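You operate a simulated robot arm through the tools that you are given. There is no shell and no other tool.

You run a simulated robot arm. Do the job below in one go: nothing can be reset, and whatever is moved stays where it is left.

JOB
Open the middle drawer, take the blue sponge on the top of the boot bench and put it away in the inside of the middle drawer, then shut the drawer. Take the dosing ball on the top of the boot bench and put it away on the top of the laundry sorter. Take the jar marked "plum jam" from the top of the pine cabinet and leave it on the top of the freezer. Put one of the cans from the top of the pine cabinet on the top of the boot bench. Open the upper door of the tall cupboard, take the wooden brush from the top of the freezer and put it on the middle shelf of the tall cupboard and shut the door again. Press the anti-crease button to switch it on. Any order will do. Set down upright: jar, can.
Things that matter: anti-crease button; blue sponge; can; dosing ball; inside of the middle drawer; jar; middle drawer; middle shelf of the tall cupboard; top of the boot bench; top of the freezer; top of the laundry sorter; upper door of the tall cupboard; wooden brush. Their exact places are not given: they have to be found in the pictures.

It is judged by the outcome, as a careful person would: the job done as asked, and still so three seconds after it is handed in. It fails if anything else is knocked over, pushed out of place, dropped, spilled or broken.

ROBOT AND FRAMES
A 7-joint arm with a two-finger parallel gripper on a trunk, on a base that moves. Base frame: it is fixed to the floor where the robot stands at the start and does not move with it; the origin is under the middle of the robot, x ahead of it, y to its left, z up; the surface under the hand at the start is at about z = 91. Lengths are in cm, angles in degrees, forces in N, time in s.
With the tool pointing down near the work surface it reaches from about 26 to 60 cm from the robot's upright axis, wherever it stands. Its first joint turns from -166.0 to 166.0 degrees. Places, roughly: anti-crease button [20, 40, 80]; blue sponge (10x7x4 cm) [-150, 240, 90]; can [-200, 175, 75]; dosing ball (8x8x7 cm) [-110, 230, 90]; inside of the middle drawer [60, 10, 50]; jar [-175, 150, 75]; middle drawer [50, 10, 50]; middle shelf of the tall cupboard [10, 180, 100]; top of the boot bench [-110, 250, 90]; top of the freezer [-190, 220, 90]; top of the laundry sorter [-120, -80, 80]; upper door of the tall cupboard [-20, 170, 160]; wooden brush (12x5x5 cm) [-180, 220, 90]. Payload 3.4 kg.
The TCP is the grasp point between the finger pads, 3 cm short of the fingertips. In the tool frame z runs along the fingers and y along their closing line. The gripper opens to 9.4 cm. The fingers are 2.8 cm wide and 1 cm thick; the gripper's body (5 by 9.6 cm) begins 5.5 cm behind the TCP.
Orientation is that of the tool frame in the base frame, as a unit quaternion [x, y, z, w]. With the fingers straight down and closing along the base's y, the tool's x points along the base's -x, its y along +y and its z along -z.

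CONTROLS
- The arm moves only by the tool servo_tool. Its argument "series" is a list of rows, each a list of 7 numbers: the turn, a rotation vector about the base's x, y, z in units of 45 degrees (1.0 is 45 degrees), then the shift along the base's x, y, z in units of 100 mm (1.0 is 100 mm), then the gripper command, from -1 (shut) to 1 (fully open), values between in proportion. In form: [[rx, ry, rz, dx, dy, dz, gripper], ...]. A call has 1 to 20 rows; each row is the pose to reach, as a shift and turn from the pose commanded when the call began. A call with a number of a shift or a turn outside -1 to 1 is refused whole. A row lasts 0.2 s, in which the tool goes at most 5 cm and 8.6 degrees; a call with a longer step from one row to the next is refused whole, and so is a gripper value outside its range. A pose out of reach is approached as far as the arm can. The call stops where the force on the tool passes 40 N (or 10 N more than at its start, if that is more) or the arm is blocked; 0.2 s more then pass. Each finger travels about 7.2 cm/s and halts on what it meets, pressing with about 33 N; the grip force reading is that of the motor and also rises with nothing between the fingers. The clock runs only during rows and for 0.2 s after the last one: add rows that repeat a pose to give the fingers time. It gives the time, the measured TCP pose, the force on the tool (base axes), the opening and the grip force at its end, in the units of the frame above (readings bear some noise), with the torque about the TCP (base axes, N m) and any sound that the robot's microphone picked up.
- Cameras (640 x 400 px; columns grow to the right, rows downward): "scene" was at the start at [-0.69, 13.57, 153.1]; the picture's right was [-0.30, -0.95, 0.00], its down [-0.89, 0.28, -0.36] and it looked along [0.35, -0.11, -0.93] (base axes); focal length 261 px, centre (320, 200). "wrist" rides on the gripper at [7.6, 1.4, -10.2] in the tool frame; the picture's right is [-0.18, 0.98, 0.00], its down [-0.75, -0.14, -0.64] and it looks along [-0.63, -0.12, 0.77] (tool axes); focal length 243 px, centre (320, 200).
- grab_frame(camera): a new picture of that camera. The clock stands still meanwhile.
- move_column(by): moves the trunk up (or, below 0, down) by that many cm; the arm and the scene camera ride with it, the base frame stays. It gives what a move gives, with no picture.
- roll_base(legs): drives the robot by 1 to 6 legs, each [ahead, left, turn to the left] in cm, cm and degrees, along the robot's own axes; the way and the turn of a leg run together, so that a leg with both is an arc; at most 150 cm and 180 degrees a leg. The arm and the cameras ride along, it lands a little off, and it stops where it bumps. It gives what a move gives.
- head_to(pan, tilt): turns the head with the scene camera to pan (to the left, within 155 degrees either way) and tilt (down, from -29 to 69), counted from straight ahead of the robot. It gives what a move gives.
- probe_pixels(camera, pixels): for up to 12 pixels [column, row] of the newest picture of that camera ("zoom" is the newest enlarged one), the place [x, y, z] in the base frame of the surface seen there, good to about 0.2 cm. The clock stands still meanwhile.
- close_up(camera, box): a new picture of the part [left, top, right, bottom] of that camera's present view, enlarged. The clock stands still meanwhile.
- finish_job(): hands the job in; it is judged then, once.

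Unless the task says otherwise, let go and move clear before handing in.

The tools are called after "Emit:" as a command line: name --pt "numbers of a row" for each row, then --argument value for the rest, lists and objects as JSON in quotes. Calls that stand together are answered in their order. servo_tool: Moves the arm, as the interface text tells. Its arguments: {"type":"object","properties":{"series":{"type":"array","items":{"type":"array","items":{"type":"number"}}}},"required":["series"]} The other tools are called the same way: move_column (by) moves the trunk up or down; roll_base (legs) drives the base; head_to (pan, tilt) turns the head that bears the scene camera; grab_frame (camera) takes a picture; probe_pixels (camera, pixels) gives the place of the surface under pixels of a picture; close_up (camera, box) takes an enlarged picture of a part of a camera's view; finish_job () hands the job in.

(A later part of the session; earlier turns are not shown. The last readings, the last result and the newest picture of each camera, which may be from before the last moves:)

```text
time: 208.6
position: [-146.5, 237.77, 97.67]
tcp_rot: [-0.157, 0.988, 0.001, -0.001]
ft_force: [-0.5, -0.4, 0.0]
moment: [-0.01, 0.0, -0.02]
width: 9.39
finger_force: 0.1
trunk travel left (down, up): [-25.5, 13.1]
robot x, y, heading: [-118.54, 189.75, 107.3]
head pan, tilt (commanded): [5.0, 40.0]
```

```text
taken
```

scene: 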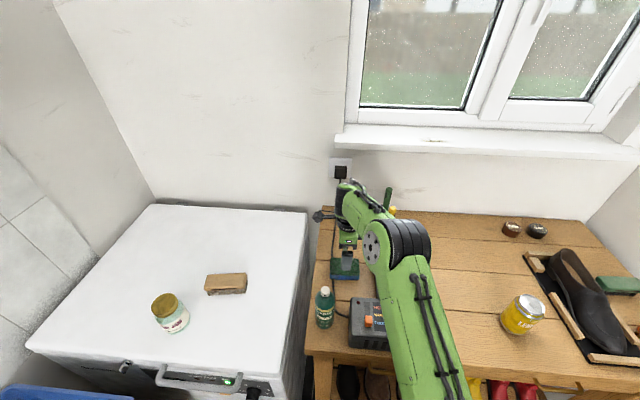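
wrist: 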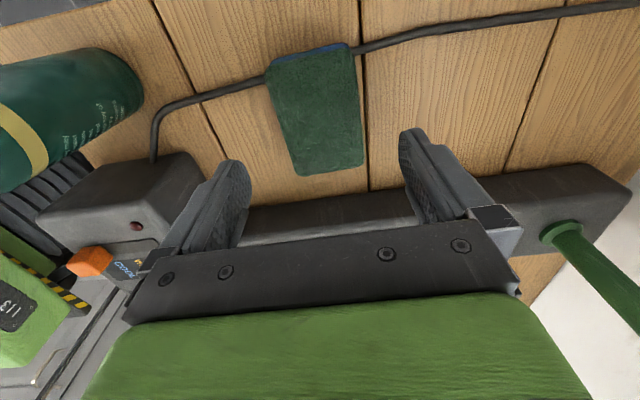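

The sponge is centred under the hand. The box's corner at (200,160) is near the left finger's path, so I'll check its position.

Emit:
probe_pixels --camera "wrist" --pixels '[[195, 165], [160, 160], [205, 175], [300, 215], [260, 220], [120, 80], [315, 110], [290, 120], [357, 120]]'

```text
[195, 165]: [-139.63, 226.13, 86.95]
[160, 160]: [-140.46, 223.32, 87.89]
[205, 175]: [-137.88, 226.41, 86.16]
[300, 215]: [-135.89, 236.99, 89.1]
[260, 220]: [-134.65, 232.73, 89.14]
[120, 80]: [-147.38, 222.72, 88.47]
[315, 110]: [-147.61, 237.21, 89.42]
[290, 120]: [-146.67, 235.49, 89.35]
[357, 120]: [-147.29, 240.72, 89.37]
```

The box corner at (-139.6,226) is well clear of the finger. I'll descend around the sponge.

Emit:
servo_tool --pt "0 0 0 0 0 -0.2 1" --pt "0 0 0 0 0 -0.4 1" --pt "0 0 0 0 0 -0.6 1" --pt "0 0 0 0 0 -0.75 1" --pt "0 0 0 0 0 -0.81 1" --pt "0 0 0 0 0 -0.81 1"

Emit:
grab_frame --camera "wrist"

```text
time: 210.0
position: [-146.62, 237.82, 89.6]
tcp_rot: [-0.158, 0.987, 0.001, 0.0]
ft_force: [-1.2, -1.1, 0.6]
moment: [0.0, 0.0, 0.0]
width: 9.39
finger_force: 0.1
trunk travel left (down, up): [-25.5, 13.1]
robot x, y, heading: [-118.6, 189.73, 107.3]
head pan, tilt (commanded): [5.0, 40.0]
```

```text
taken
```

wrist: 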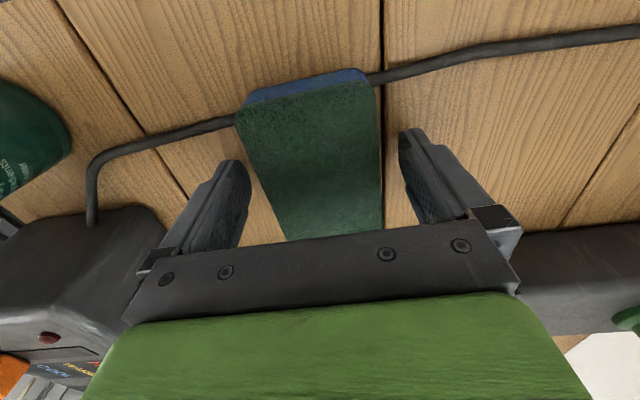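

The fingers straddle the sponge and the cable is clear of both. I'll close.

Emit:
servo_tool --pt "0 0 0 0 0 0 0.4" --pt "0 0 0 0 0 0 0" --pt "0 0 0 0 0 0 -1" --pt "0 0 0 0 0 0 -1" --pt "0 0 0 0 0 0 -1" --pt "0 0 0 0 0 0 -1"

Emit:
servo_tool --pt "0 0 0 0 0 0.1 -1" --pt "0 0 0 0 0 0.3 -1" --pt "0 0 0 0 0 0.55 -1" --pt "0 0 0 0 0 0.8 -1" --pt "0 0 0 0 0 0.8 -1"

Emit:
grab_frame --camera "wrist"

```text
time: 211.4
position: [-146.57, 237.78, 89.66]
tcp_rot: [-0.157, 0.988, 0.002, 0.001]
ft_force: [-0.7, 0.2, 5.3]
moment: [-0.04, -0.02, 0.01]
width: 6.28
finger_force: 33.1
trunk travel left (down, up): [-25.5, 13.1]
robot x, y, heading: [-118.4, 190.03, 107.5]
head pan, tilt (commanded): [5.0, 40.0]
```

```text
time: 212.6
position: [-146.7, 237.78, 97.67]
tcp_rot: [-0.157, 0.988, 0.0, 0.001]
ft_force: [0.3, 0.5, 0.6]
moment: [0.01, 0.02, -0.02]
width: 6.26
finger_force: 32.9
trunk travel left (down, up): [-25.5, 13.1]
robot x, y, heading: [-118.55, 189.83, 107.6]
head pan, tilt (commanded): [5.0, 40.0]
```

```text
taken
```

wrist: 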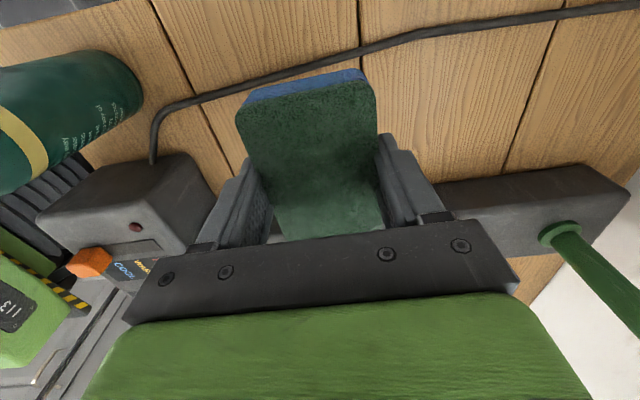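

The sponge is lifted with the cable left in place. I'll raise the trunk, back out and drive toward the open drawer.

Emit:
move_column --by 13

Emit:
roll_base --legs '[[-100, 0, 0], [0, 0, -90], [0, -120, 0]]'

Emit:
head_to --pan -5 --tilt 50

Emit:
grab_frame --camera "scene"

```text
time: 214.2
position: [-146.68, 237.78, 110.7]
tcp_rot: [-0.158, 0.988, 0.001, 0.0]
ft_force: [-0.4, -0.2, 0.1]
moment: [-0.01, -0.02, -0.01]
width: 6.27
finger_force: 33.0
trunk travel left (down, up): [-38.5, 0.1]
robot x, y, heading: [-118.5, 189.84, 107.0]
head pan, tilt (commanded): [5.0, 40.0]
```

```text
time: 228.8
position: [-6.05, 9.3, 110.66]
tcp_rot: [0.585, 0.811, 0.0, 0.001]
ft_force: [-0.3, -0.2, 0.4]
moment: [-0.01, -0.03, 0.03]
width: 6.24
finger_force: 32.5
trunk travel left (down, up): [-38.5, 0.1]
robot x, y, heading: [-53.99, -19.21, 17.5]
head pan, tilt (commanded): [5.0, 40.0]
```

```text
time: 229.6
position: [-5.99, 9.32, 110.63]
tcp_rot: [0.585, 0.811, 0.001, 0.0]
ft_force: [0.0, -0.6, -0.6]
moment: [-0.04, -0.03, 0.01]
width: 6.28
finger_force: 33.3
trunk travel left (down, up): [-38.5, 0.1]
robot x, y, heading: [-54.27, -19.09, 17.6]
head pan, tilt (commanded): [-5.0, 50.0]
```

```text
taken
```

scene: 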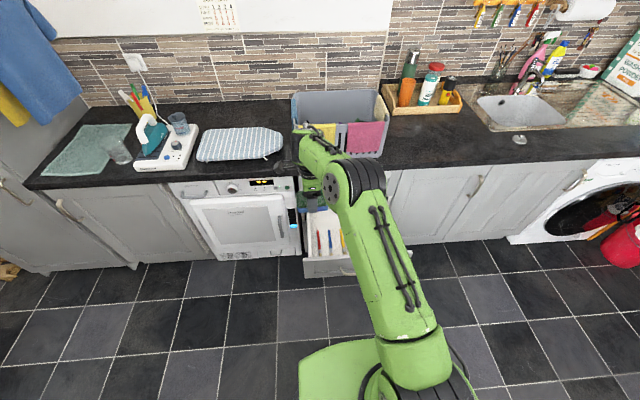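

I'm in front of the open drawer; the pens are visible at (330,240) beside the arm. I'll zoom in and probe the drawer.

Emit:
close_up --camera "scene" --box '[290, 190, 418, 280]'

Emit:
grab_frame --camera "wrist"

```text
4.44 times, centred on (354, 235) of scene
```

zoom: 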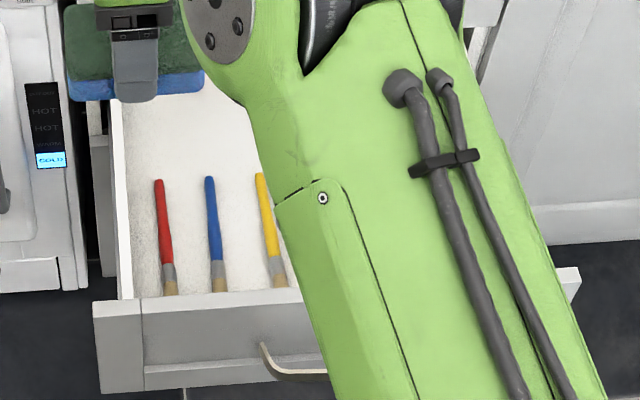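

```text
taken
```

wrist: 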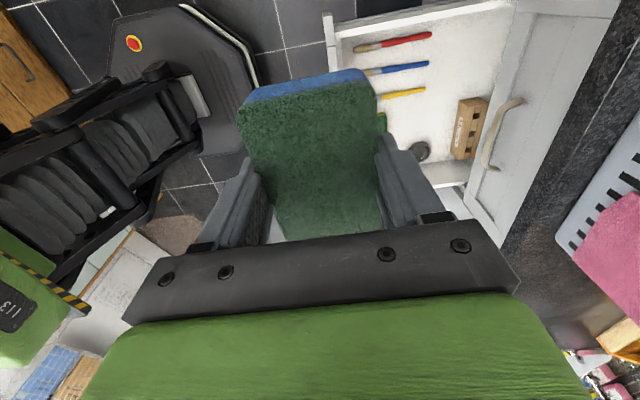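

The wrist camera sees the drawer from the left, with free white floor around (455,75). I'll probe the free space and the drawer's edges.

Emit:
probe_pixels --camera "wrist" --pixels '[[428, 36], [426, 64], [423, 90], [420, 150], [470, 130], [450, 60], [480, 60], [450, 100], [500, 30], [335, 25], [350, 30], [480, 15]]'

Emit:
probe_pixels --camera "wrist" --pixels '[[500, 110], [495, 60], [455, 150], [440, 175], [410, 120], [335, 60], [505, 5], [465, 100], [380, 115], [460, 165], [430, 5], [360, 48]]'

```text
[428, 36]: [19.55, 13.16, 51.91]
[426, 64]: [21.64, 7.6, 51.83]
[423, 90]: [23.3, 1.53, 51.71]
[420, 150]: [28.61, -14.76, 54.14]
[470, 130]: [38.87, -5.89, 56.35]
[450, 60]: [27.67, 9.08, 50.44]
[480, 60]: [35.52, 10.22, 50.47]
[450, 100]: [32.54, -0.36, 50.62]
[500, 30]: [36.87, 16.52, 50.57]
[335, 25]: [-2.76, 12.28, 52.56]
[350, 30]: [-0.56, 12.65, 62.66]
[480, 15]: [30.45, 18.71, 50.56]
```

```text
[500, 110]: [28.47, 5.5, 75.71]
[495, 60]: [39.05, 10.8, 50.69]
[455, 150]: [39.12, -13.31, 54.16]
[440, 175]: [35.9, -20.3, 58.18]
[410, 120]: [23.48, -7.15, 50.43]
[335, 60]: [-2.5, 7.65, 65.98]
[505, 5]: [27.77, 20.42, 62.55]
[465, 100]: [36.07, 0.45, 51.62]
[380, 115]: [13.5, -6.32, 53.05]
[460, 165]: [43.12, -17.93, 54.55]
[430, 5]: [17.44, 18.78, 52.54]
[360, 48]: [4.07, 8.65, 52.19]
```

The right-front part of the drawer, around (17,-17), looks free. I'll shift right so the hand is over it and verify with the wrist camera before lowering.

Emit:
roll_base --legs '[[13, -31, 0]]'

Emit:
grab_frame --camera "wrist"

Emit:
head_to --pan 15 --tilt 58

Emit:
grab_frame --camera "scene"

```text
time: 231.8
position: [15.91, -16.07, 110.62]
tcp_rot: [0.584, 0.812, 0.001, 0.001]
ft_force: [-0.3, 0.6, -0.7]
moment: [0.0, 0.03, 0.02]
width: 6.26
finger_force: 32.9
trunk travel left (down, up): [-38.5, 0.1]
robot x, y, heading: [-31.49, -44.51, 17.7]
head pan, tilt (commanded): [-5.0, 50.0]
```

```text
taken
```

wrist: 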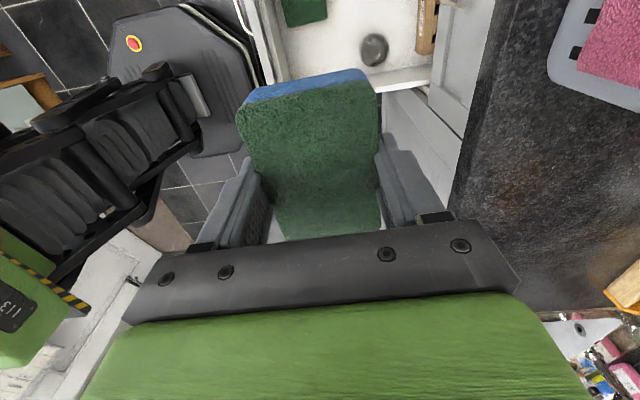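

```text
time: 232.6
position: [15.82, -15.88, 110.72]
tcp_rot: [0.583, 0.813, 0.001, 0.001]
ft_force: [0.1, -1.0, 0.0]
moment: [0.02, 0.0, 0.01]
width: 6.28
finger_force: 33.0
trunk travel left (down, up): [-38.5, 0.1]
robot x, y, heading: [-31.7, -44.66, 17.7]
head pan, tilt (commanded): [15.0, 58.0]
```

```text
taken
```

scene: 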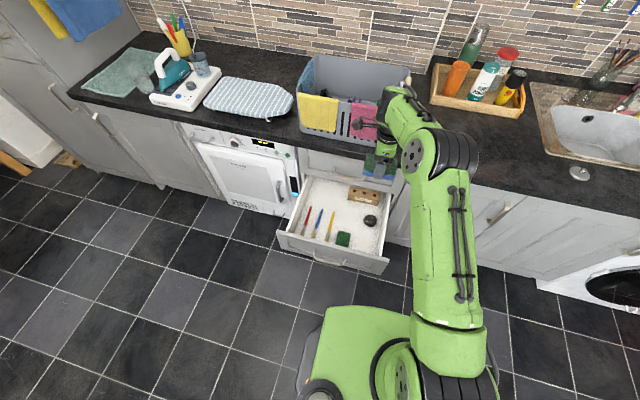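

Now the whole drawer is visible at (335,220). I'll zoom in to measure the free areas.

Emit:
close_up --camera "scene" --box '[270, 165, 414, 275]'

Emit:
probe_pixels --camera "zoom" --pixels '[[320, 270], [290, 275], [350, 265], [420, 240], [440, 280], [380, 290], [400, 310], [280, 180], [430, 200], [500, 330], [470, 300], [330, 190]]'

```text
3.64 times, centred on (342, 220) of scene
```

zoom: 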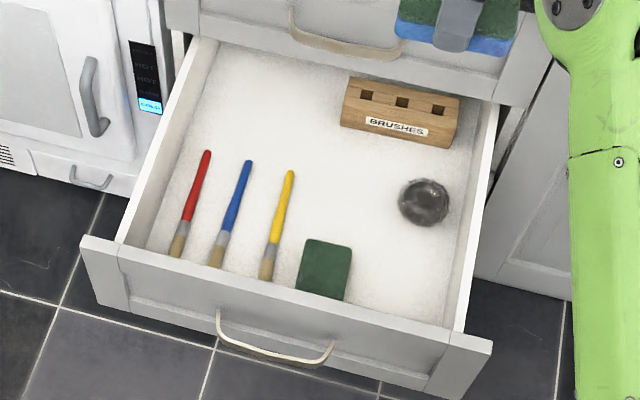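

```text
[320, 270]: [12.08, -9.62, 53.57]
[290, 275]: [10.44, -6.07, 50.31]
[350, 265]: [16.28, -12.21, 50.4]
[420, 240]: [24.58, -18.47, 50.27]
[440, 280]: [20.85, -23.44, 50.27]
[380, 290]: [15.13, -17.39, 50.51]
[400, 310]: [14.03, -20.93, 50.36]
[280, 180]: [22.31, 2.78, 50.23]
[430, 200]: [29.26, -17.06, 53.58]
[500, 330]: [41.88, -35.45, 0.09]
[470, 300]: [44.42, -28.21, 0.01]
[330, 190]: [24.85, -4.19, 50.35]
```

The right-front floor between the green block, the puck and the wall is free; the target is (17.1,-18.7). I'll align over it and lower the trunk.

Emit:
servo_tool --pt "0 0 0 0.06 -0.14 0 -1" --pt "0 0 0 0.127 -0.275 0 -1" --pt "0 0 0 0.127 -0.275 0 -1"

Emit:
move_column --by -37

Emit:
grab_frame --camera "scene"

Emit:
grab_frame --camera "wrist"

```text
time: 233.4
position: [17.09, -18.84, 110.75]
tcp_rot: [0.583, 0.813, 0.001, 0.0]
ft_force: [-0.8, 0.1, -0.3]
moment: [-0.02, -0.01, -0.05]
width: 6.27
finger_force: 33.4
trunk travel left (down, up): [-38.5, 0.1]
robot x, y, heading: [-31.57, -44.54, 17.9]
head pan, tilt (commanded): [15.0, 58.0]
```

```text
time: 237.0
position: [17.21, -18.87, 73.8]
tcp_rot: [0.583, 0.812, 0.001, 0.0]
ft_force: [-0.4, -0.8, -0.3]
moment: [-0.03, -0.03, -0.01]
width: 6.27
finger_force: 33.1
trunk travel left (down, up): [-1.5, 37.1]
robot x, y, heading: [-31.73, -44.69, 17.7]
head pan, tilt (commanded): [15.0, 58.0]
```

```text
taken
```

scene: 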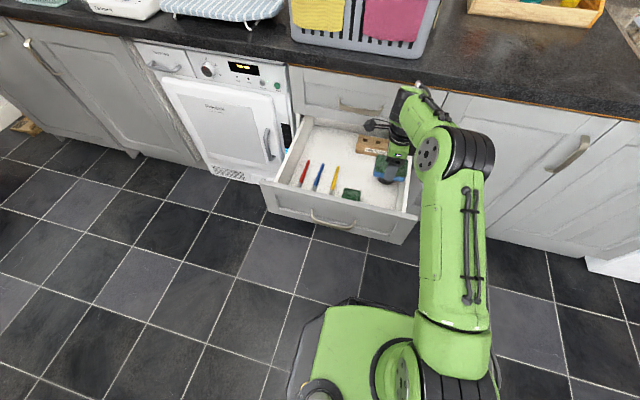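

```text
taken
```

wrist: 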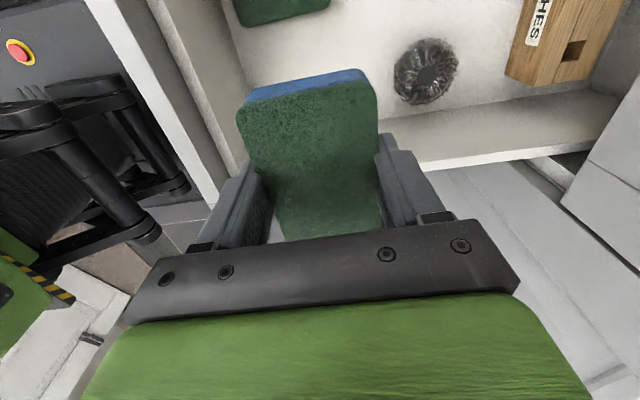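

The drawer's right wall shows close to the hand at (470,158). I'll probe its inner edge and the green block to centre the sponge between them.

Emit:
probe_pixels --camera "wrist" --pixels '[[470, 158], [470, 140], [470, 115], [430, 165], [520, 150], [300, 20], [270, 25], [325, 10], [425, 70], [200, 100], [225, 160]]'

```text
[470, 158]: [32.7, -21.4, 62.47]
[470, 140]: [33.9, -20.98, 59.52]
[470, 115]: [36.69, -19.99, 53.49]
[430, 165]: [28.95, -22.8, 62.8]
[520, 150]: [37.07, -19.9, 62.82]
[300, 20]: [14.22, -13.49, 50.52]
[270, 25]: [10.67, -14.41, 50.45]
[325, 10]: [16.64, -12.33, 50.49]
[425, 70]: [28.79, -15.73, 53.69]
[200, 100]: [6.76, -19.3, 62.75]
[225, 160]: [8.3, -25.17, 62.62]
```

The free gap is t −30 to −17 and the sponge's centre is at −23.1, so it fits well. I'll lower with the arm.

Emit:
servo_tool --pt "0 0 0 0 0 -0.25 -1" --pt "0 0 0 0 0 -0.5 -1" --pt "0 0 0 0 0 -0.75 -1" --pt "0 0 0 0 0 -1 -1" --pt "0 0 0 0 0 -1 -1"

Emit:
grab_frame --camera "wrist"

Emit:
grab_frame --camera "scene"

```text
time: 238.2
position: [17.08, -19.0, 63.83]
tcp_rot: [0.582, 0.813, 0.0, 0.0]
ft_force: [-0.2, 0.7, -0.8]
moment: [-0.04, 0.03, 0.0]
width: 6.27
finger_force: 33.0
trunk travel left (down, up): [-1.5, 37.1]
robot x, y, heading: [-31.61, -44.54, 17.8]
head pan, tilt (commanded): [15.0, 58.0]
```

```text
taken
```

wrist: 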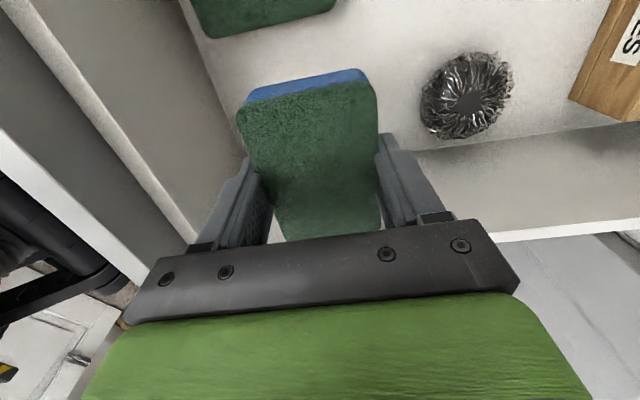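

```text
taken
```

scene: 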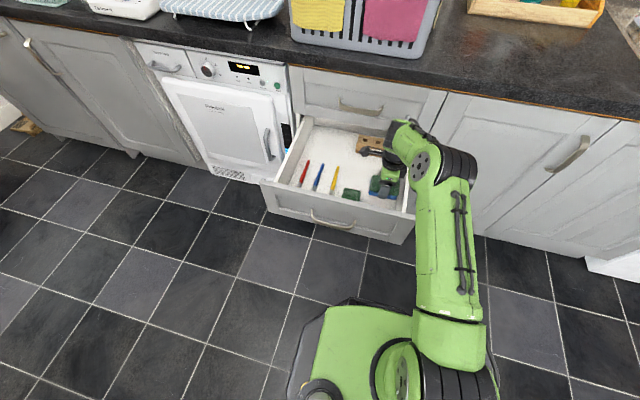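

The sponge is heading between the green block and the right wall as planned. I'll lower the remaining 9.5 cm, slowing at the end.

Emit:
servo_tool --pt "0 0 0 0 0 -0.25 -1" --pt "0 0 0 0 0 -0.5 -1" --pt "0 0 0 0 0 -0.7 -1" --pt "0 0 0 0 0 -0.85 -1" --pt "0 0 0 0 0 -0.92 -1" --pt "0 0 0 0 0 -0.96 -1"

```text
time: 239.6
position: [17.26, -18.93, 54.15]
tcp_rot: [0.583, 0.812, 0.0, 0.001]
ft_force: [-0.1, 0.2, 0.7]
moment: [0.0, 0.01, 0.02]
width: 6.25
finger_force: 33.2
trunk travel left (down, up): [-1.5, 37.1]
robot x, y, heading: [-31.76, -44.51, 18.0]
head pan, tilt (commanded): [15.0, 58.0]
```

Emit:
servo_tool --pt "0 0 0 0 0 -0.02 -1" --pt "0 0 0 0 0 -0.02 0.2" --pt "0 0 0 0 0 -0.02 0.6" --pt "0 0 0 0 0 -0.02 0.9" --pt "0 0 0 0 0 -0.02 0.9"

Emit:
grab_frame --camera "wrist"

```text
time: 240.8
position: [17.09, -18.9, 53.96]
tcp_rot: [0.583, 0.813, 0.001, 0.0]
ft_force: [-0.8, 0.3, 0.5]
moment: [0.01, -0.02, 0.02]
width: 8.92
finger_force: 0.0
trunk travel left (down, up): [-1.5, 37.1]
robot x, y, heading: [-31.91, -44.72, 17.6]
head pan, tilt (commanded): [15.0, 58.0]
```

```text
taken
```

wrist: 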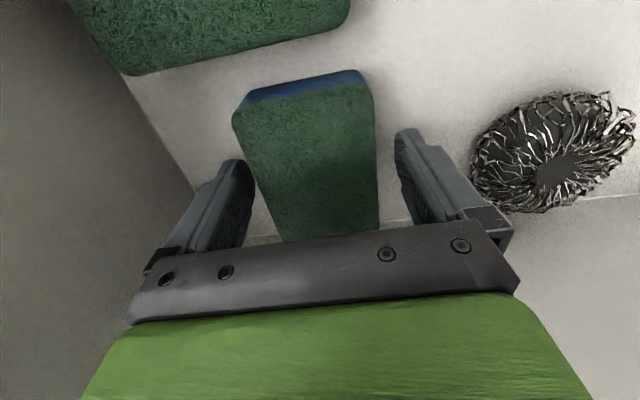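

The sponge lies free on the drawer floor. I'll rise straight out of the drawer.

Emit:
servo_tool --pt "0 0 0 0 0 0.15 0.9" --pt "0 0 0 0 0 0.4 0.9" --pt "0 0 0 0 0 0.65 0.9" --pt "0 0 0 0 0 0.9 0.9" --pt "0 0 0 0 0 1 0.9" --pt "0 0 0 0 0 1 0.9"

Emit:
move_column --by 15

Emit:
grab_frame --camera "wrist"

Emit:
close_up --camera "scene" --box '[250, 120, 426, 250]'

```text
time: 242.2
position: [17.03, -18.94, 64.07]
tcp_rot: [0.582, 0.813, 0.001, 0.001]
ft_force: [0.8, -0.1, -0.7]
moment: [0.02, 0.02, 0.01]
width: 8.92
finger_force: 0.1
trunk travel left (down, up): [-1.5, 37.1]
robot x, y, heading: [-31.8, -44.66, 17.9]
head pan, tilt (commanded): [15.0, 58.0]
```

```text
time: 243.9
position: [17.04, -18.9, 79.02]
tcp_rot: [0.583, 0.813, 0.0, 0.0]
ft_force: [0.0, 0.2, 0.3]
moment: [-0.02, -0.01, 0.02]
width: 8.94
finger_force: 0.0
trunk travel left (down, up): [-16.5, 22.1]
robot x, y, heading: [-31.53, -44.72, 17.9]
head pan, tilt (commanded): [15.0, 58.0]
```

```text
taken
```

wrist: 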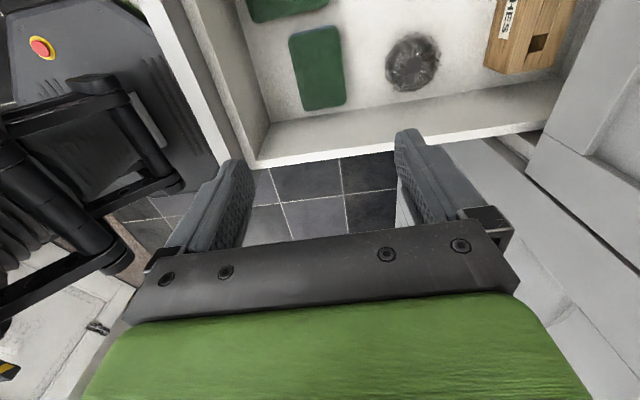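

```text
3.08 times, centred on (338, 185) of scene
```

zoom: 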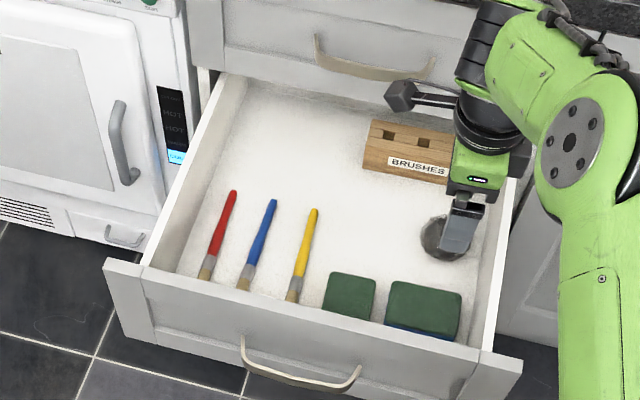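

The sponge is in the drawer at zoom (425,308). Now I'll back off in front of the drawer and bring the tool horizontal to push it shut.

Emit:
roll_base --legs '[[-40, 0, 0], [0, 14, 0]]'

Emit:
servo_tool --pt "0.05 -0.16 0 0.1 0.03 -0.03 -0.5" --pt "0.1 -0.32 0 0.2 0.06 -0.06 -0.5" --pt "0.148 -0.48 0 0.3 0.09 -0.1 -0.5" --pt "0.197 -0.64 0 0.4 0.12 -0.14 -0.5" --pt "0.246 -0.8 0 0.5 0.15 -0.18 -0.5" --pt "0.296 -0.955 0 0.6 0.18 -0.22 -0.5"

Emit:
servo_tool --pt "0.05 -0.16 0 0.1 0.03 -0.03 -1" --pt "0.1 -0.32 0 0.2 0.06 -0.06 -1" --pt "0.148 -0.48 0 0.3 0.09 -0.1 -1" --pt "0.197 -0.64 0 0.4 0.12 -0.14 -1" --pt "0.246 -0.8 0 0.5 0.15 -0.18 -1" --pt "0.296 -0.955 0 0.6 0.18 -0.22 -1" --pt "0.296 -0.955 0 0.6 0.18 -0.22 -1"

Emit:
head_to --pan 0 --tilt 48

Emit:
grab_frame --camera "scene"

```text
time: 247.4
position: [-25.85, -17.74, 78.93]
tcp_rot: [0.581, 0.814, 0.001, 0.001]
ft_force: [-0.4, 0.5, 0.2]
moment: [0.0, -0.05, -0.01]
width: 8.92
finger_force: 0.2
trunk travel left (down, up): [-16.5, 22.1]
robot x, y, heading: [-74.19, -43.88, 18.1]
head pan, tilt (commanded): [15.0, 58.0]
```

```text
time: 248.8
position: [-19.96, -16.0, 76.95]
tcp_rot: [0.536, 0.752, 0.305, 0.233]
ft_force: [0.4, 0.1, -0.1]
moment: [-0.01, 0.01, 0.0]
width: 2.35
finger_force: 0.0
trunk travel left (down, up): [-16.5, 22.1]
robot x, y, heading: [-74.23, -43.58, 18.0]
head pan, tilt (commanded): [15.0, 58.0]
```

```text
time: 250.4
position: [-14.06, -14.25, 74.65]
tcp_rot: [0.41, 0.574, 0.564, 0.429]
ft_force: [0.1, 0.1, 0.1]
moment: [-0.02, 0.01, 0.01]
width: 0.01
finger_force: 32.8
trunk travel left (down, up): [-16.5, 22.1]
robot x, y, heading: [-74.48, -43.5, 18.2]
head pan, tilt (commanded): [15.0, 58.0]
```

```text
time: 251.2
position: [-13.96, -14.11, 74.62]
tcp_rot: [0.411, 0.575, 0.563, 0.429]
ft_force: [0.2, -0.9, 0.1]
moment: [-0.04, 0.02, 0.04]
width: 0.0
finger_force: 33.1
trunk travel left (down, up): [-16.5, 22.1]
robot x, y, heading: [-74.78, -43.95, 18.3]
head pan, tilt (commanded): [0.0, 48.0]
```

```text
taken
```

scene: 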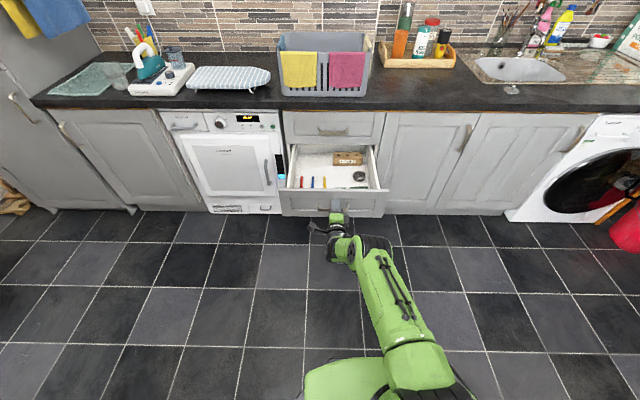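

The tool is horizontal and points straight along the drawer's normal. I'll measure the drawer front to choose the pushing point.

Emit:
close_up --camera "scene" --box '[270, 140, 398, 220]'

Emit:
probe_pixels --camera "zoom" --pixels '[[200, 255], [450, 255], [300, 250], [200, 300], [320, 290], [100, 250], [560, 255], [340, 340], [420, 300], [300, 262]]'

```text
5.00 times, centred on (334, 180) of scene
```

zoom: 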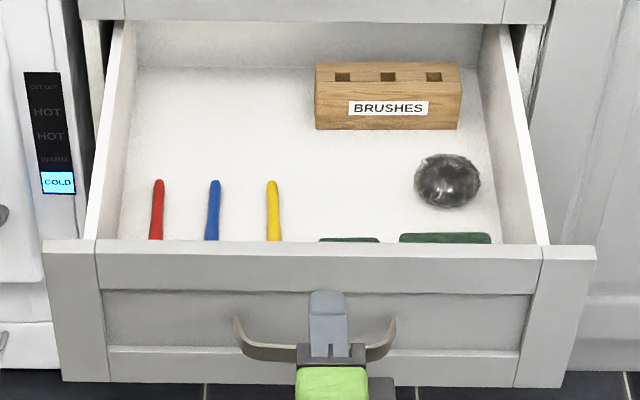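

```text
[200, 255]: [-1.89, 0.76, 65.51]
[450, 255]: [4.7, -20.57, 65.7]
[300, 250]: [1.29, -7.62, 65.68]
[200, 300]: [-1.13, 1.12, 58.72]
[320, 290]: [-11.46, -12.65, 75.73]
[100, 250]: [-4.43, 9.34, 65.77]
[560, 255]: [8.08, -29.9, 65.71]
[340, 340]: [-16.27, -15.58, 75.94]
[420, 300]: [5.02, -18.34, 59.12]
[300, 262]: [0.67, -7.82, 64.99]
```

The top rail's face is at z 61–65.7, s −1.7, and my fingertips are in line with the drawer's middle. I'll lower to z 63 and push with the base.

Emit:
move_column --by -11.6

Emit:
roll_base --legs '[[20, 0, 0]]'

Emit:
grab_frame --camera "scene"

Emit:
grab_frame --camera "wrist"

```text
time: 252.6
position: [-14.17, -14.23, 62.94]
tcp_rot: [0.41, 0.575, 0.563, 0.429]
ft_force: [-0.6, -0.1, 0.5]
moment: [-0.02, 0.01, -0.01]
width: 0.0
finger_force: 32.9
trunk travel left (down, up): [-4.9, 33.7]
robot x, y, heading: [-74.28, -44.24, 18.0]
head pan, tilt (commanded): [0.0, 48.0]
```

```text
time: 254.2
position: [5.02, -7.98, 62.88]
tcp_rot: [0.411, 0.575, 0.563, 0.428]
ft_force: [-0.7, 0.2, -0.2]
moment: [0.02, -0.01, 0.02]
width: 0.0
finger_force: 33.0
trunk travel left (down, up): [-4.9, 33.7]
robot x, y, heading: [-55.66, -37.44, 18.0]
head pan, tilt (commanded): [0.0, 48.0]
```

```text
taken
```

scene: 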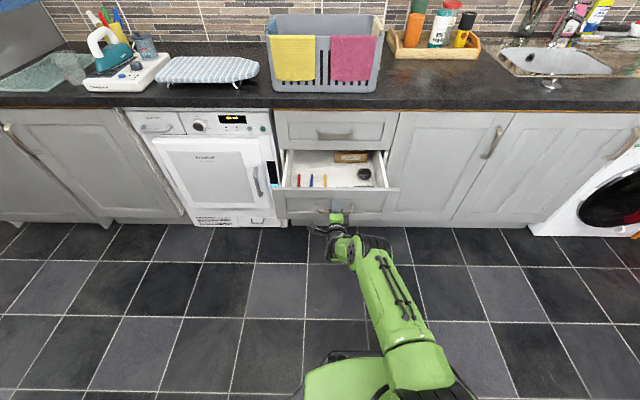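

```text
taken
```

wrist: 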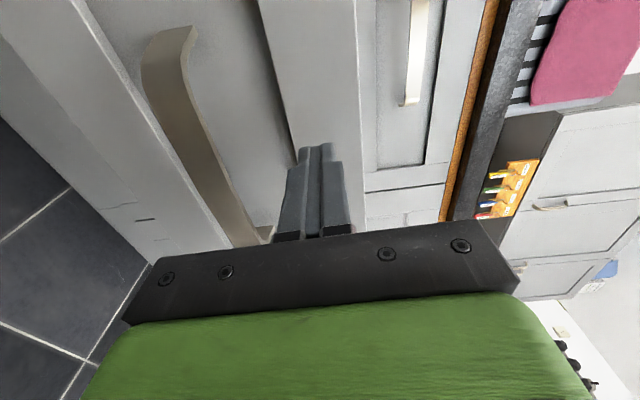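

The drawer moved in about 7 cm with hardly any force. I'll keep pushing with the base for 22 cm more.

Emit:
roll_base --legs '[[22, 0, 0]]'

Emit:
grab_frame --camera "scene"

Emit:
grab_frame --camera "wrist"

```text
time: 255.9
position: [26.19, -0.89, 62.9]
tcp_rot: [0.41, 0.575, 0.565, 0.427]
ft_force: [-0.1, -0.1, 0.5]
moment: [0.02, 0.0, 0.02]
width: 0.0
finger_force: 33.4
trunk travel left (down, up): [-4.9, 33.7]
robot x, y, heading: [-34.14, -30.34, 18.4]
head pan, tilt (commanded): [0.0, 48.0]
```

```text
taken
```

scene: 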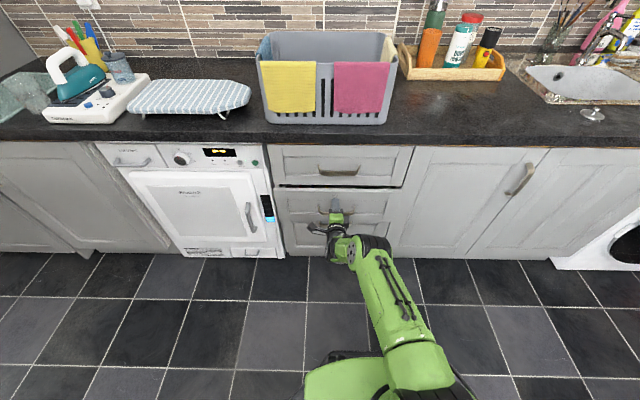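

```text
taken
```

wrist: 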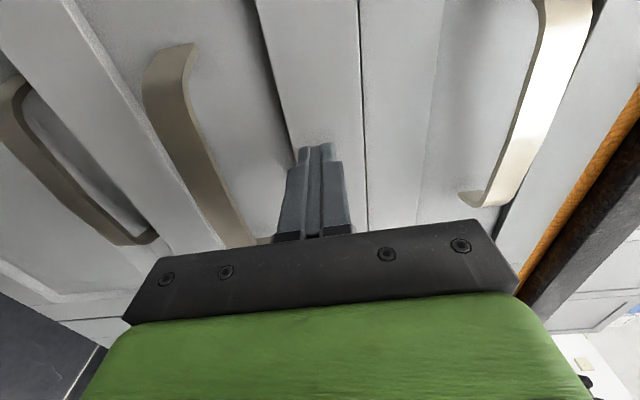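

About 4.5 cm remain by my readings. I'll push the rest with the arm in small steps, watching the force.

Emit:
servo_tool --pt "0 0 0 0.1 0.031 0 -1" --pt "0 0 0 0.2 0.062 0 -1" --pt "0 0 0 0.3 0.093 0 -1" --pt "0 0 0 0.38 0.118 0 -1" --pt "0 0 0 0.44 0.136 0 -1" --pt "0 0 0 0.48 0.149 0 -1" --pt "0 0 0 0.52 0.161 0 -1" --pt "0 0 0 0.56 0.173 0 -1"

Emit:
grab_frame --camera "wrist"

Emit:
close_up --camera "scene" --box '[260, 130, 420, 260]'

```text
time: 257.6
position: [30.45, 0.51, 62.76]
tcp_rot: [0.41, 0.578, 0.562, 0.426]
ft_force: [-16.7, -6.7, 6.3]
moment: [0.02, -0.24, -0.26]
width: 0.0
finger_force: 33.1
out of reach, approached as far as the arm can: row 7, 8
trunk travel left (down, up): [-4.9, 33.7]
robot x, y, heading: [-34.12, -30.57, 18.0]
head pan, tilt (commanded): [0.0, 48.0]
stopped in row 8: the force on the tool passed its limit at 41 N (the readings are from after the stop); the commanded pose is now the measured one
```

```text
taken
```

wrist: 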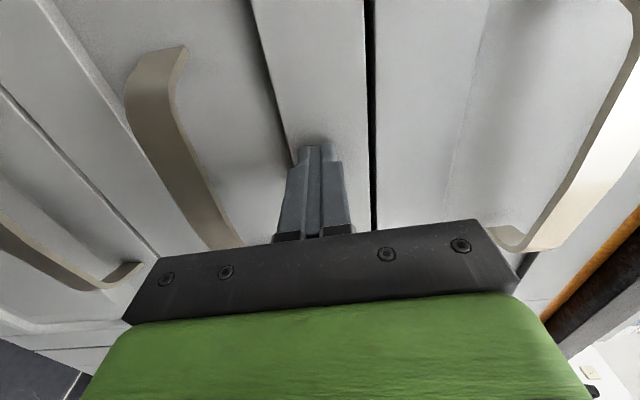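

```text
3.08 times, centred on (340, 195) of scene
```

zoom: 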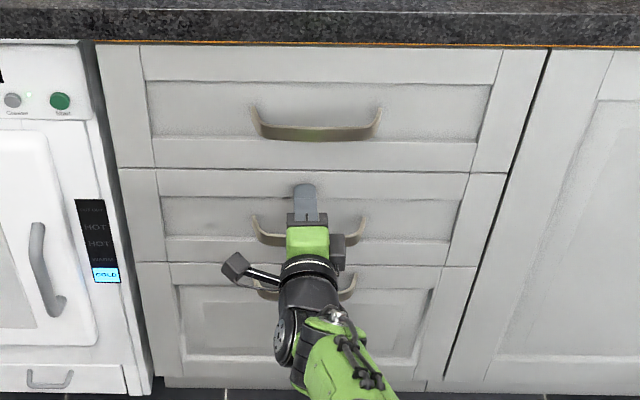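

The push ended at 41 N with the rail at s 32.2, flush with its closed position, and the picture shows the middle drawer level with the others. I'll back off and verify.

Emit:
servo_tool --pt "0 0 0 -0.1 -0.031 0 -1" --pt "0 0 0 -0.3 -0.093 0 -1" --pt "0 0 0 -0.6 -0.185 0 -1" --pt "0 0 0 -0.6 -0.185 0 -1"

Emit:
roll_base --legs '[[-40, 0, 0]]'

Emit:
close_up --camera "scene" --box '[200, 90, 440, 240]'

Emit:
close_up --camera "scene" --box '[200, 80, 296, 140]'

```text
time: 258.6
position: [24.43, -1.12, 62.35]
tcp_rot: [0.411, 0.577, 0.563, 0.425]
ft_force: [0.1, 0.7, 0.4]
moment: [0.02, 0.02, -0.01]
width: 0.0
finger_force: 33.4
trunk travel left (down, up): [-4.9, 33.7]
robot x, y, heading: [-34.08, -30.26, 18.6]
head pan, tilt (commanded): [0.0, 48.0]
```

```text
time: 261.1
position: [-13.43, -14.58, 62.56]
tcp_rot: [0.416, 0.574, 0.558, 0.431]
ft_force: [-0.8, 0.6, 0.5]
moment: [0.0, -0.01, -0.03]
width: 0.0
finger_force: 33.0
trunk travel left (down, up): [-4.9, 33.7]
robot x, y, heading: [-72.55, -42.85, 17.2]
head pan, tilt (commanded): [0.0, 48.0]
```

```text
2.67 times, centred on (320, 165) of scene
```

zoom: 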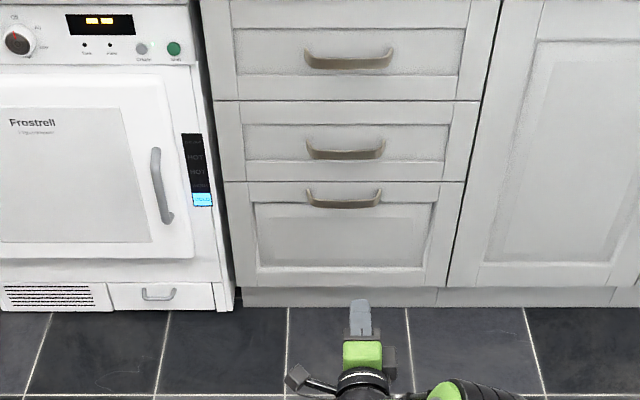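

```text
6.67 times, centred on (248, 110) of scene
```

zoom: 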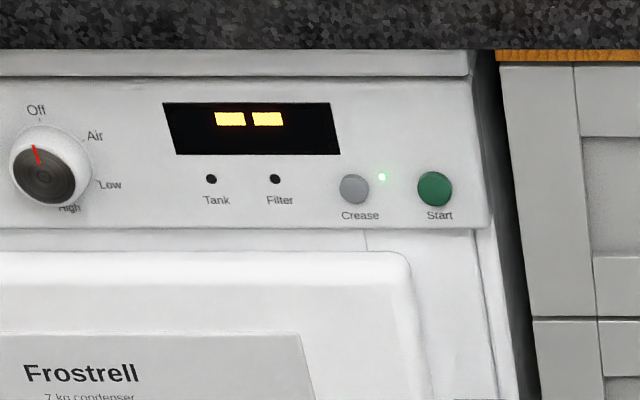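

The middle drawer is shut flush and the Crease light is still on. Next I'll drive toward the tall cupboard and look at its upper door.

Emit:
move_column --by 33

Emit:
roll_base --legs '[[0, 144, 0]]'

Emit:
head_to --pan 20 --tilt 15

Emit:
grab_frame --camera "scene"

```text
time: 264.3
position: [-13.46, -14.54, 95.54]
tcp_rot: [0.417, 0.574, 0.558, 0.43]
ft_force: [0.9, -0.8, -0.2]
moment: [0.02, -0.02, -0.02]
width: 0.0
finger_force: 32.8
trunk travel left (down, up): [-37.9, 0.7]
robot x, y, heading: [-72.35, -43.01, 17.2]
head pan, tilt (commanded): [0.0, 48.0]
```

```text
time: 271.3
position: [-52.73, 118.83, 95.52]
tcp_rot: [0.423, 0.569, 0.553, 0.437]
ft_force: [0.1, -1.0, 0.0]
moment: [-0.01, -0.03, 0.0]
width: 0.0
finger_force: 32.9
trunk travel left (down, up): [-37.9, 0.7]
robot x, y, heading: [-113.08, 91.95, 16.1]
head pan, tilt (commanded): [0.0, 48.0]
```

```text
time: 272.3
position: [-52.86, 118.72, 95.54]
tcp_rot: [0.423, 0.57, 0.553, 0.437]
ft_force: [0.7, -0.1, -1.0]
moment: [0.0, 0.01, -0.01]
width: 0.0
finger_force: 32.8
trunk travel left (down, up): [-37.9, 0.7]
robot x, y, heading: [-113.02, 92.05, 15.9]
head pan, tilt (commanded): [20.0, 15.0]
```

```text
taken
```

scene: 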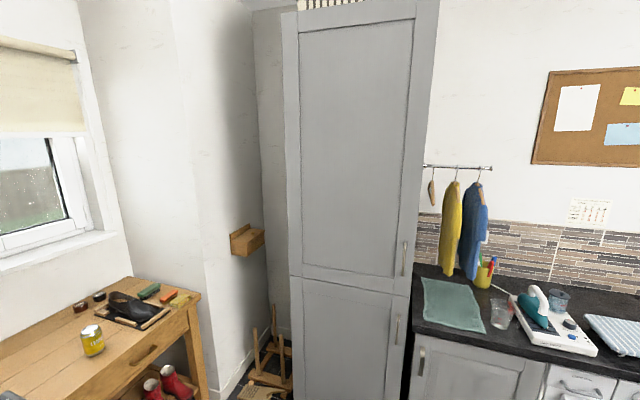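

Emit:
probe_pixels --camera "scene" --pixels '[[405, 245], [405, 262], [405, 270], [404, 280], [350, 260], [350, 200], [300, 200], [285, 270], [416, 120], [398, 330], [350, 290], [410, 300]]'

Emit:
close_up --camera "scene" --box '[370, 220, 450, 290]'

Emit:
close_up --camera "scene" --box '[220, 0, 476, 160]'

```text
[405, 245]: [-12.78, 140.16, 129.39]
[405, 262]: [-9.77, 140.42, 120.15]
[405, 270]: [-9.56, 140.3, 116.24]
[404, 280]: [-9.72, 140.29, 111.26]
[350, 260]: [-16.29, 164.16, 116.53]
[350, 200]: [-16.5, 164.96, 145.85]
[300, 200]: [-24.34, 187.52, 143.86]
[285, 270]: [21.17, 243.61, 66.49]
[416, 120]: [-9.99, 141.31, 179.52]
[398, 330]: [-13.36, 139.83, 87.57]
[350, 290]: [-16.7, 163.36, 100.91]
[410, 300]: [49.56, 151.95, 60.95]
```

```text
5.71 times, centred on (410, 255) of scene
```

zoom: 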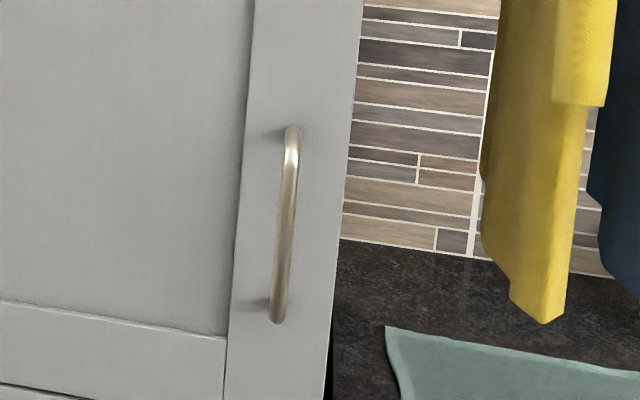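

```text
2.50 times, centred on (348, 80) of scene
```

zoom: 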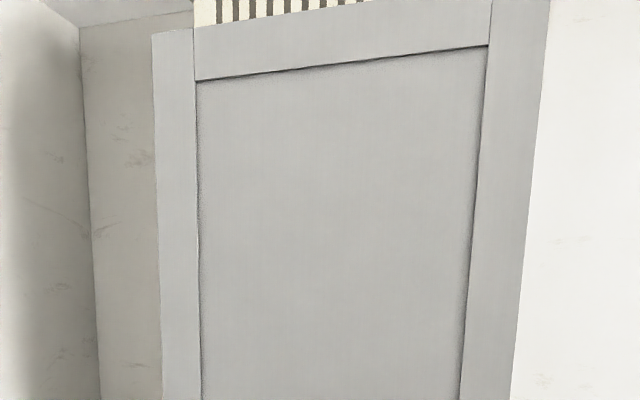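

The upper door's handle is a vertical bar around (-12.8,140), z 115–130, at the door's right edge, with the hinge on the left. I'll roll the hand so the fingers close horizontally and raise it to handle height.

Emit:
servo_tool --pt "-0.16 -0.046 0 -0.05 -0.01 0.15 -1" --pt "-0.32 -0.092 0 -0.1 -0.03 0.3 -1" --pt "-0.48 -0.138 0 -0.15 -0.04 0.45 -1" --pt "-0.64 -0.184 0 -0.2 -0.06 0.6 -0.5" --pt "-0.8 -0.23 0 -0.25 -0.07 0.75 -0.3" --pt "-0.96 -0.276 0 -0.3 -0.09 0.9 -0.3"

Emit:
servo_tool --pt "-0.16 -0.046 0 -0.05 -0.01 0.15 -0.3" --pt "-0.32 -0.092 0 -0.1 -0.03 0.3 -0.3" --pt "-0.48 -0.138 0 -0.15 -0.04 0.45 -0.3" --pt "-0.64 -0.184 0 -0.2 -0.06 0.6 -0.3" --pt "-0.8 -0.23 0 -0.25 -0.07 0.75 -0.3" --pt "-0.96 -0.276 0 -0.3 -0.09 0.9 -0.3" --pt "-0.96 -0.276 0 -0.3 -0.09 0.9 -0.3"

Emit:
head_to --pan 0 --tilt 25

Emit:
grab_frame --camera "scene"

```text
time: 273.7
position: [-55.86, 117.73, 104.25]
tcp_rot: [0.17, 0.684, 0.347, 0.619]
ft_force: [0.7, 0.5, 0.8]
moment: [0.04, 0.01, 0.01]
width: 3.29
finger_force: 0.0
trunk travel left (down, up): [-37.9, 0.7]
robot x, y, heading: [-113.02, 91.81, 15.8]
head pan, tilt (commanded): [20.0, 15.0]
```

```text
time: 275.3
position: [-58.83, 117.14, 113.52]
tcp_rot: [-0.107, 0.693, 0.087, 0.707]
ft_force: [0.3, 0.5, -0.1]
moment: [0.02, -0.04, -0.01]
width: 3.3
finger_force: 0.0
trunk travel left (down, up): [-37.9, 0.7]
robot x, y, heading: [-112.54, 91.82, 16.0]
head pan, tilt (commanded): [20.0, 15.0]
```

```text
time: 276.1
position: [-58.95, 117.1, 113.5]
tcp_rot: [-0.106, 0.693, 0.087, 0.708]
ft_force: [-0.2, 0.6, 0.2]
moment: [-0.02, -0.01, 0.05]
width: 3.3
finger_force: 0.0
trunk travel left (down, up): [-37.9, 0.7]
robot x, y, heading: [-112.91, 91.64, 16.2]
head pan, tilt (commanded): [0.0, 25.0]
```

```text
taken
```

scene: 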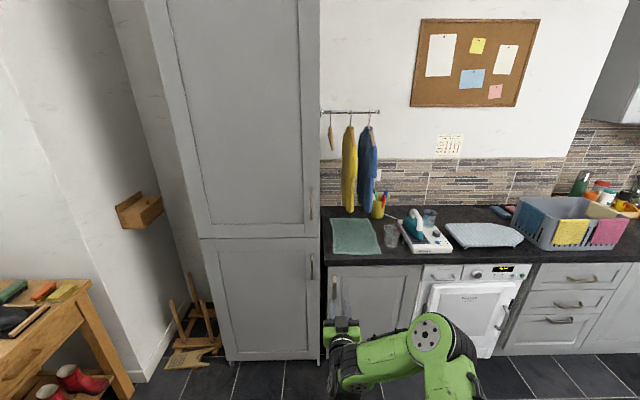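

The tool is horizontal with fingers closing sideways at z 113.5. I'll zoom on the handle at (311,203) to locate it precisely.

Emit:
close_up --camera "scene" --box '[280, 175, 344, 255]'

```text
5.00 times, centred on (312, 215) of scene
```

zoom: 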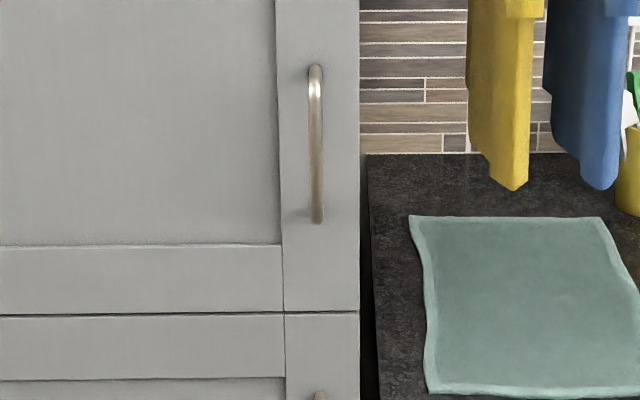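

Emit:
probe_pixels --camera "zoom" --pixels '[[316, 140], [317, 90], [317, 200], [316, 72], [317, 220], [300, 140], [335, 140], [320, 311], [355, 140], [10, 316], [281, 140], [355, 300]]'

```text
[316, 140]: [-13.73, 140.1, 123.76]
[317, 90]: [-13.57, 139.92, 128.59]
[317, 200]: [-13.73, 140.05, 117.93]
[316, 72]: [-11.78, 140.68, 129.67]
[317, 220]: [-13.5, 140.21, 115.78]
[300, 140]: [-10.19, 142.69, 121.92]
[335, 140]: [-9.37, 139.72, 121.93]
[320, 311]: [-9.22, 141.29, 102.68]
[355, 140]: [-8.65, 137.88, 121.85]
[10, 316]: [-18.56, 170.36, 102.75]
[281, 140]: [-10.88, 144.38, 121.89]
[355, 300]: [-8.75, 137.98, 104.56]
```

The bar is at (-13.7,140.1), 4.1 cm proud of the door, z 116–129, and the upper door's lower edge is at z 102.7. I'll locate the hinge side.

Emit:
probe_pixels --camera "scene" --pixels '[[190, 180], [185, 190], [180, 150], [195, 225], [192, 200], [200, 200], [188, 170], [178, 170], [215, 300], [203, 300]]'

Emit:
close_up --camera "scene" --box '[140, 130, 240, 260]'

```text
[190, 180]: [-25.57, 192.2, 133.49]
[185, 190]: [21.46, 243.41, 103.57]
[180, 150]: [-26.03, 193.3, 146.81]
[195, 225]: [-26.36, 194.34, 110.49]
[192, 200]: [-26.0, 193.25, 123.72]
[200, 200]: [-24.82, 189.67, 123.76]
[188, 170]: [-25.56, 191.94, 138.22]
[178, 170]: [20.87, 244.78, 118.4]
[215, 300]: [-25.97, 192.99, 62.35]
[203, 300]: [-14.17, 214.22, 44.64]
```

```text
3.08 times, centred on (190, 195) of scene
```

zoom: 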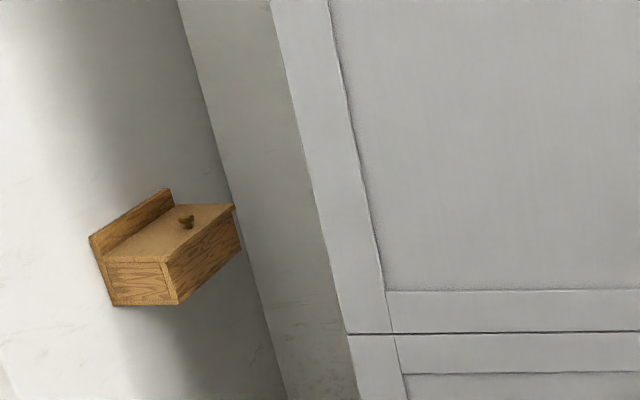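

The hinge edge is at about (-26,194.5), so the door is 59 cm wide. I'll check where the wooden wall box stands relative to the door's swing.

Emit:
probe_pixels --camera "zoom" --pixels '[[110, 270], [170, 290], [240, 230], [130, 215], [200, 350], [60, 300], [250, 300]]'

```text
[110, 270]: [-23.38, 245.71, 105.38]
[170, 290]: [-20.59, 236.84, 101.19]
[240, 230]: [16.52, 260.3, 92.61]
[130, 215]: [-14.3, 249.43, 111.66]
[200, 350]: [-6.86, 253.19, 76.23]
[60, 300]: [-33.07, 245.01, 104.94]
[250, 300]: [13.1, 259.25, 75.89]
```

The wall box is over 40 cm from the hinge, so a 90–110° opening is free. I'll raise the hand to z 122.5 and drive up to the handle.

Emit:
servo_tool --pt "0 0 0 0 0 0.3 0" --pt "0 0 0 0 0 0.6 0" --pt "0 0 0 0 0 0.9 0" --pt "0 0 0 0 0 0.9 0"

Emit:
roll_base --legs '[[0, 0, 1.2], [42, 8.6, 0]]'

Emit:
grab_frame --camera "wrist"

Emit:
grab_frame --camera "scene"

```text
time: 277.1
position: [-59.03, 117.26, 122.63]
tcp_rot: [-0.106, 0.693, 0.087, 0.707]
ft_force: [-0.4, 0.5, 0.3]
moment: [-0.01, 0.0, -0.01]
width: 4.69
finger_force: 0.1
trunk travel left (down, up): [-37.9, 0.7]
robot x, y, heading: [-112.46, 91.9, 15.8]
head pan, tilt (commanded): [0.0, 25.0]
```

```text
time: 280.1
position: [-21.49, 139.1, 122.43]
tcp_rot: [-0.112, 0.693, 0.094, 0.706]
ft_force: [-0.1, 0.0, -1.0]
moment: [0.0, -0.01, 0.02]
width: 4.71
finger_force: 0.1
trunk travel left (down, up): [-37.9, 0.7]
robot x, y, heading: [-75.16, 112.78, 17.4]
head pan, tilt (commanded): [0.0, 25.0]
```

```text
taken
```

wrist: 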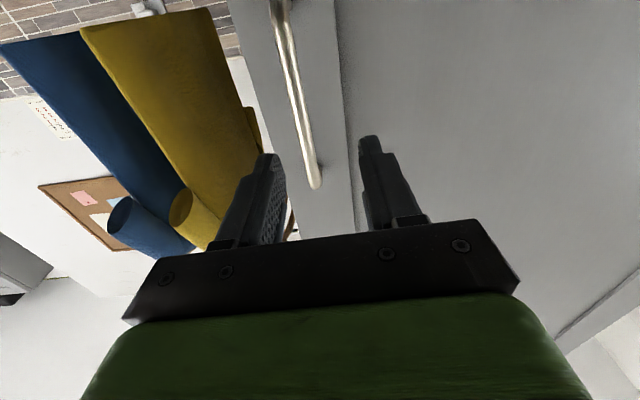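

```text
taken
```

scene: 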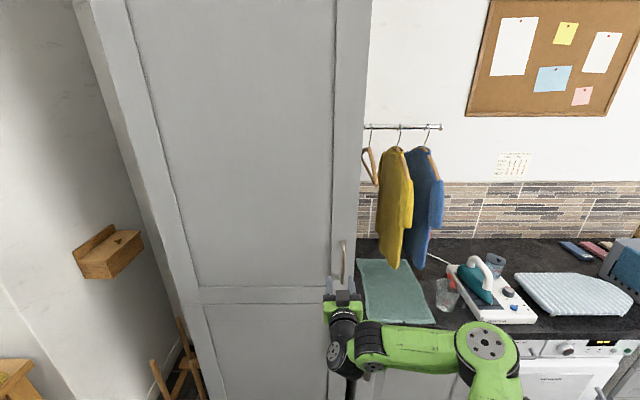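

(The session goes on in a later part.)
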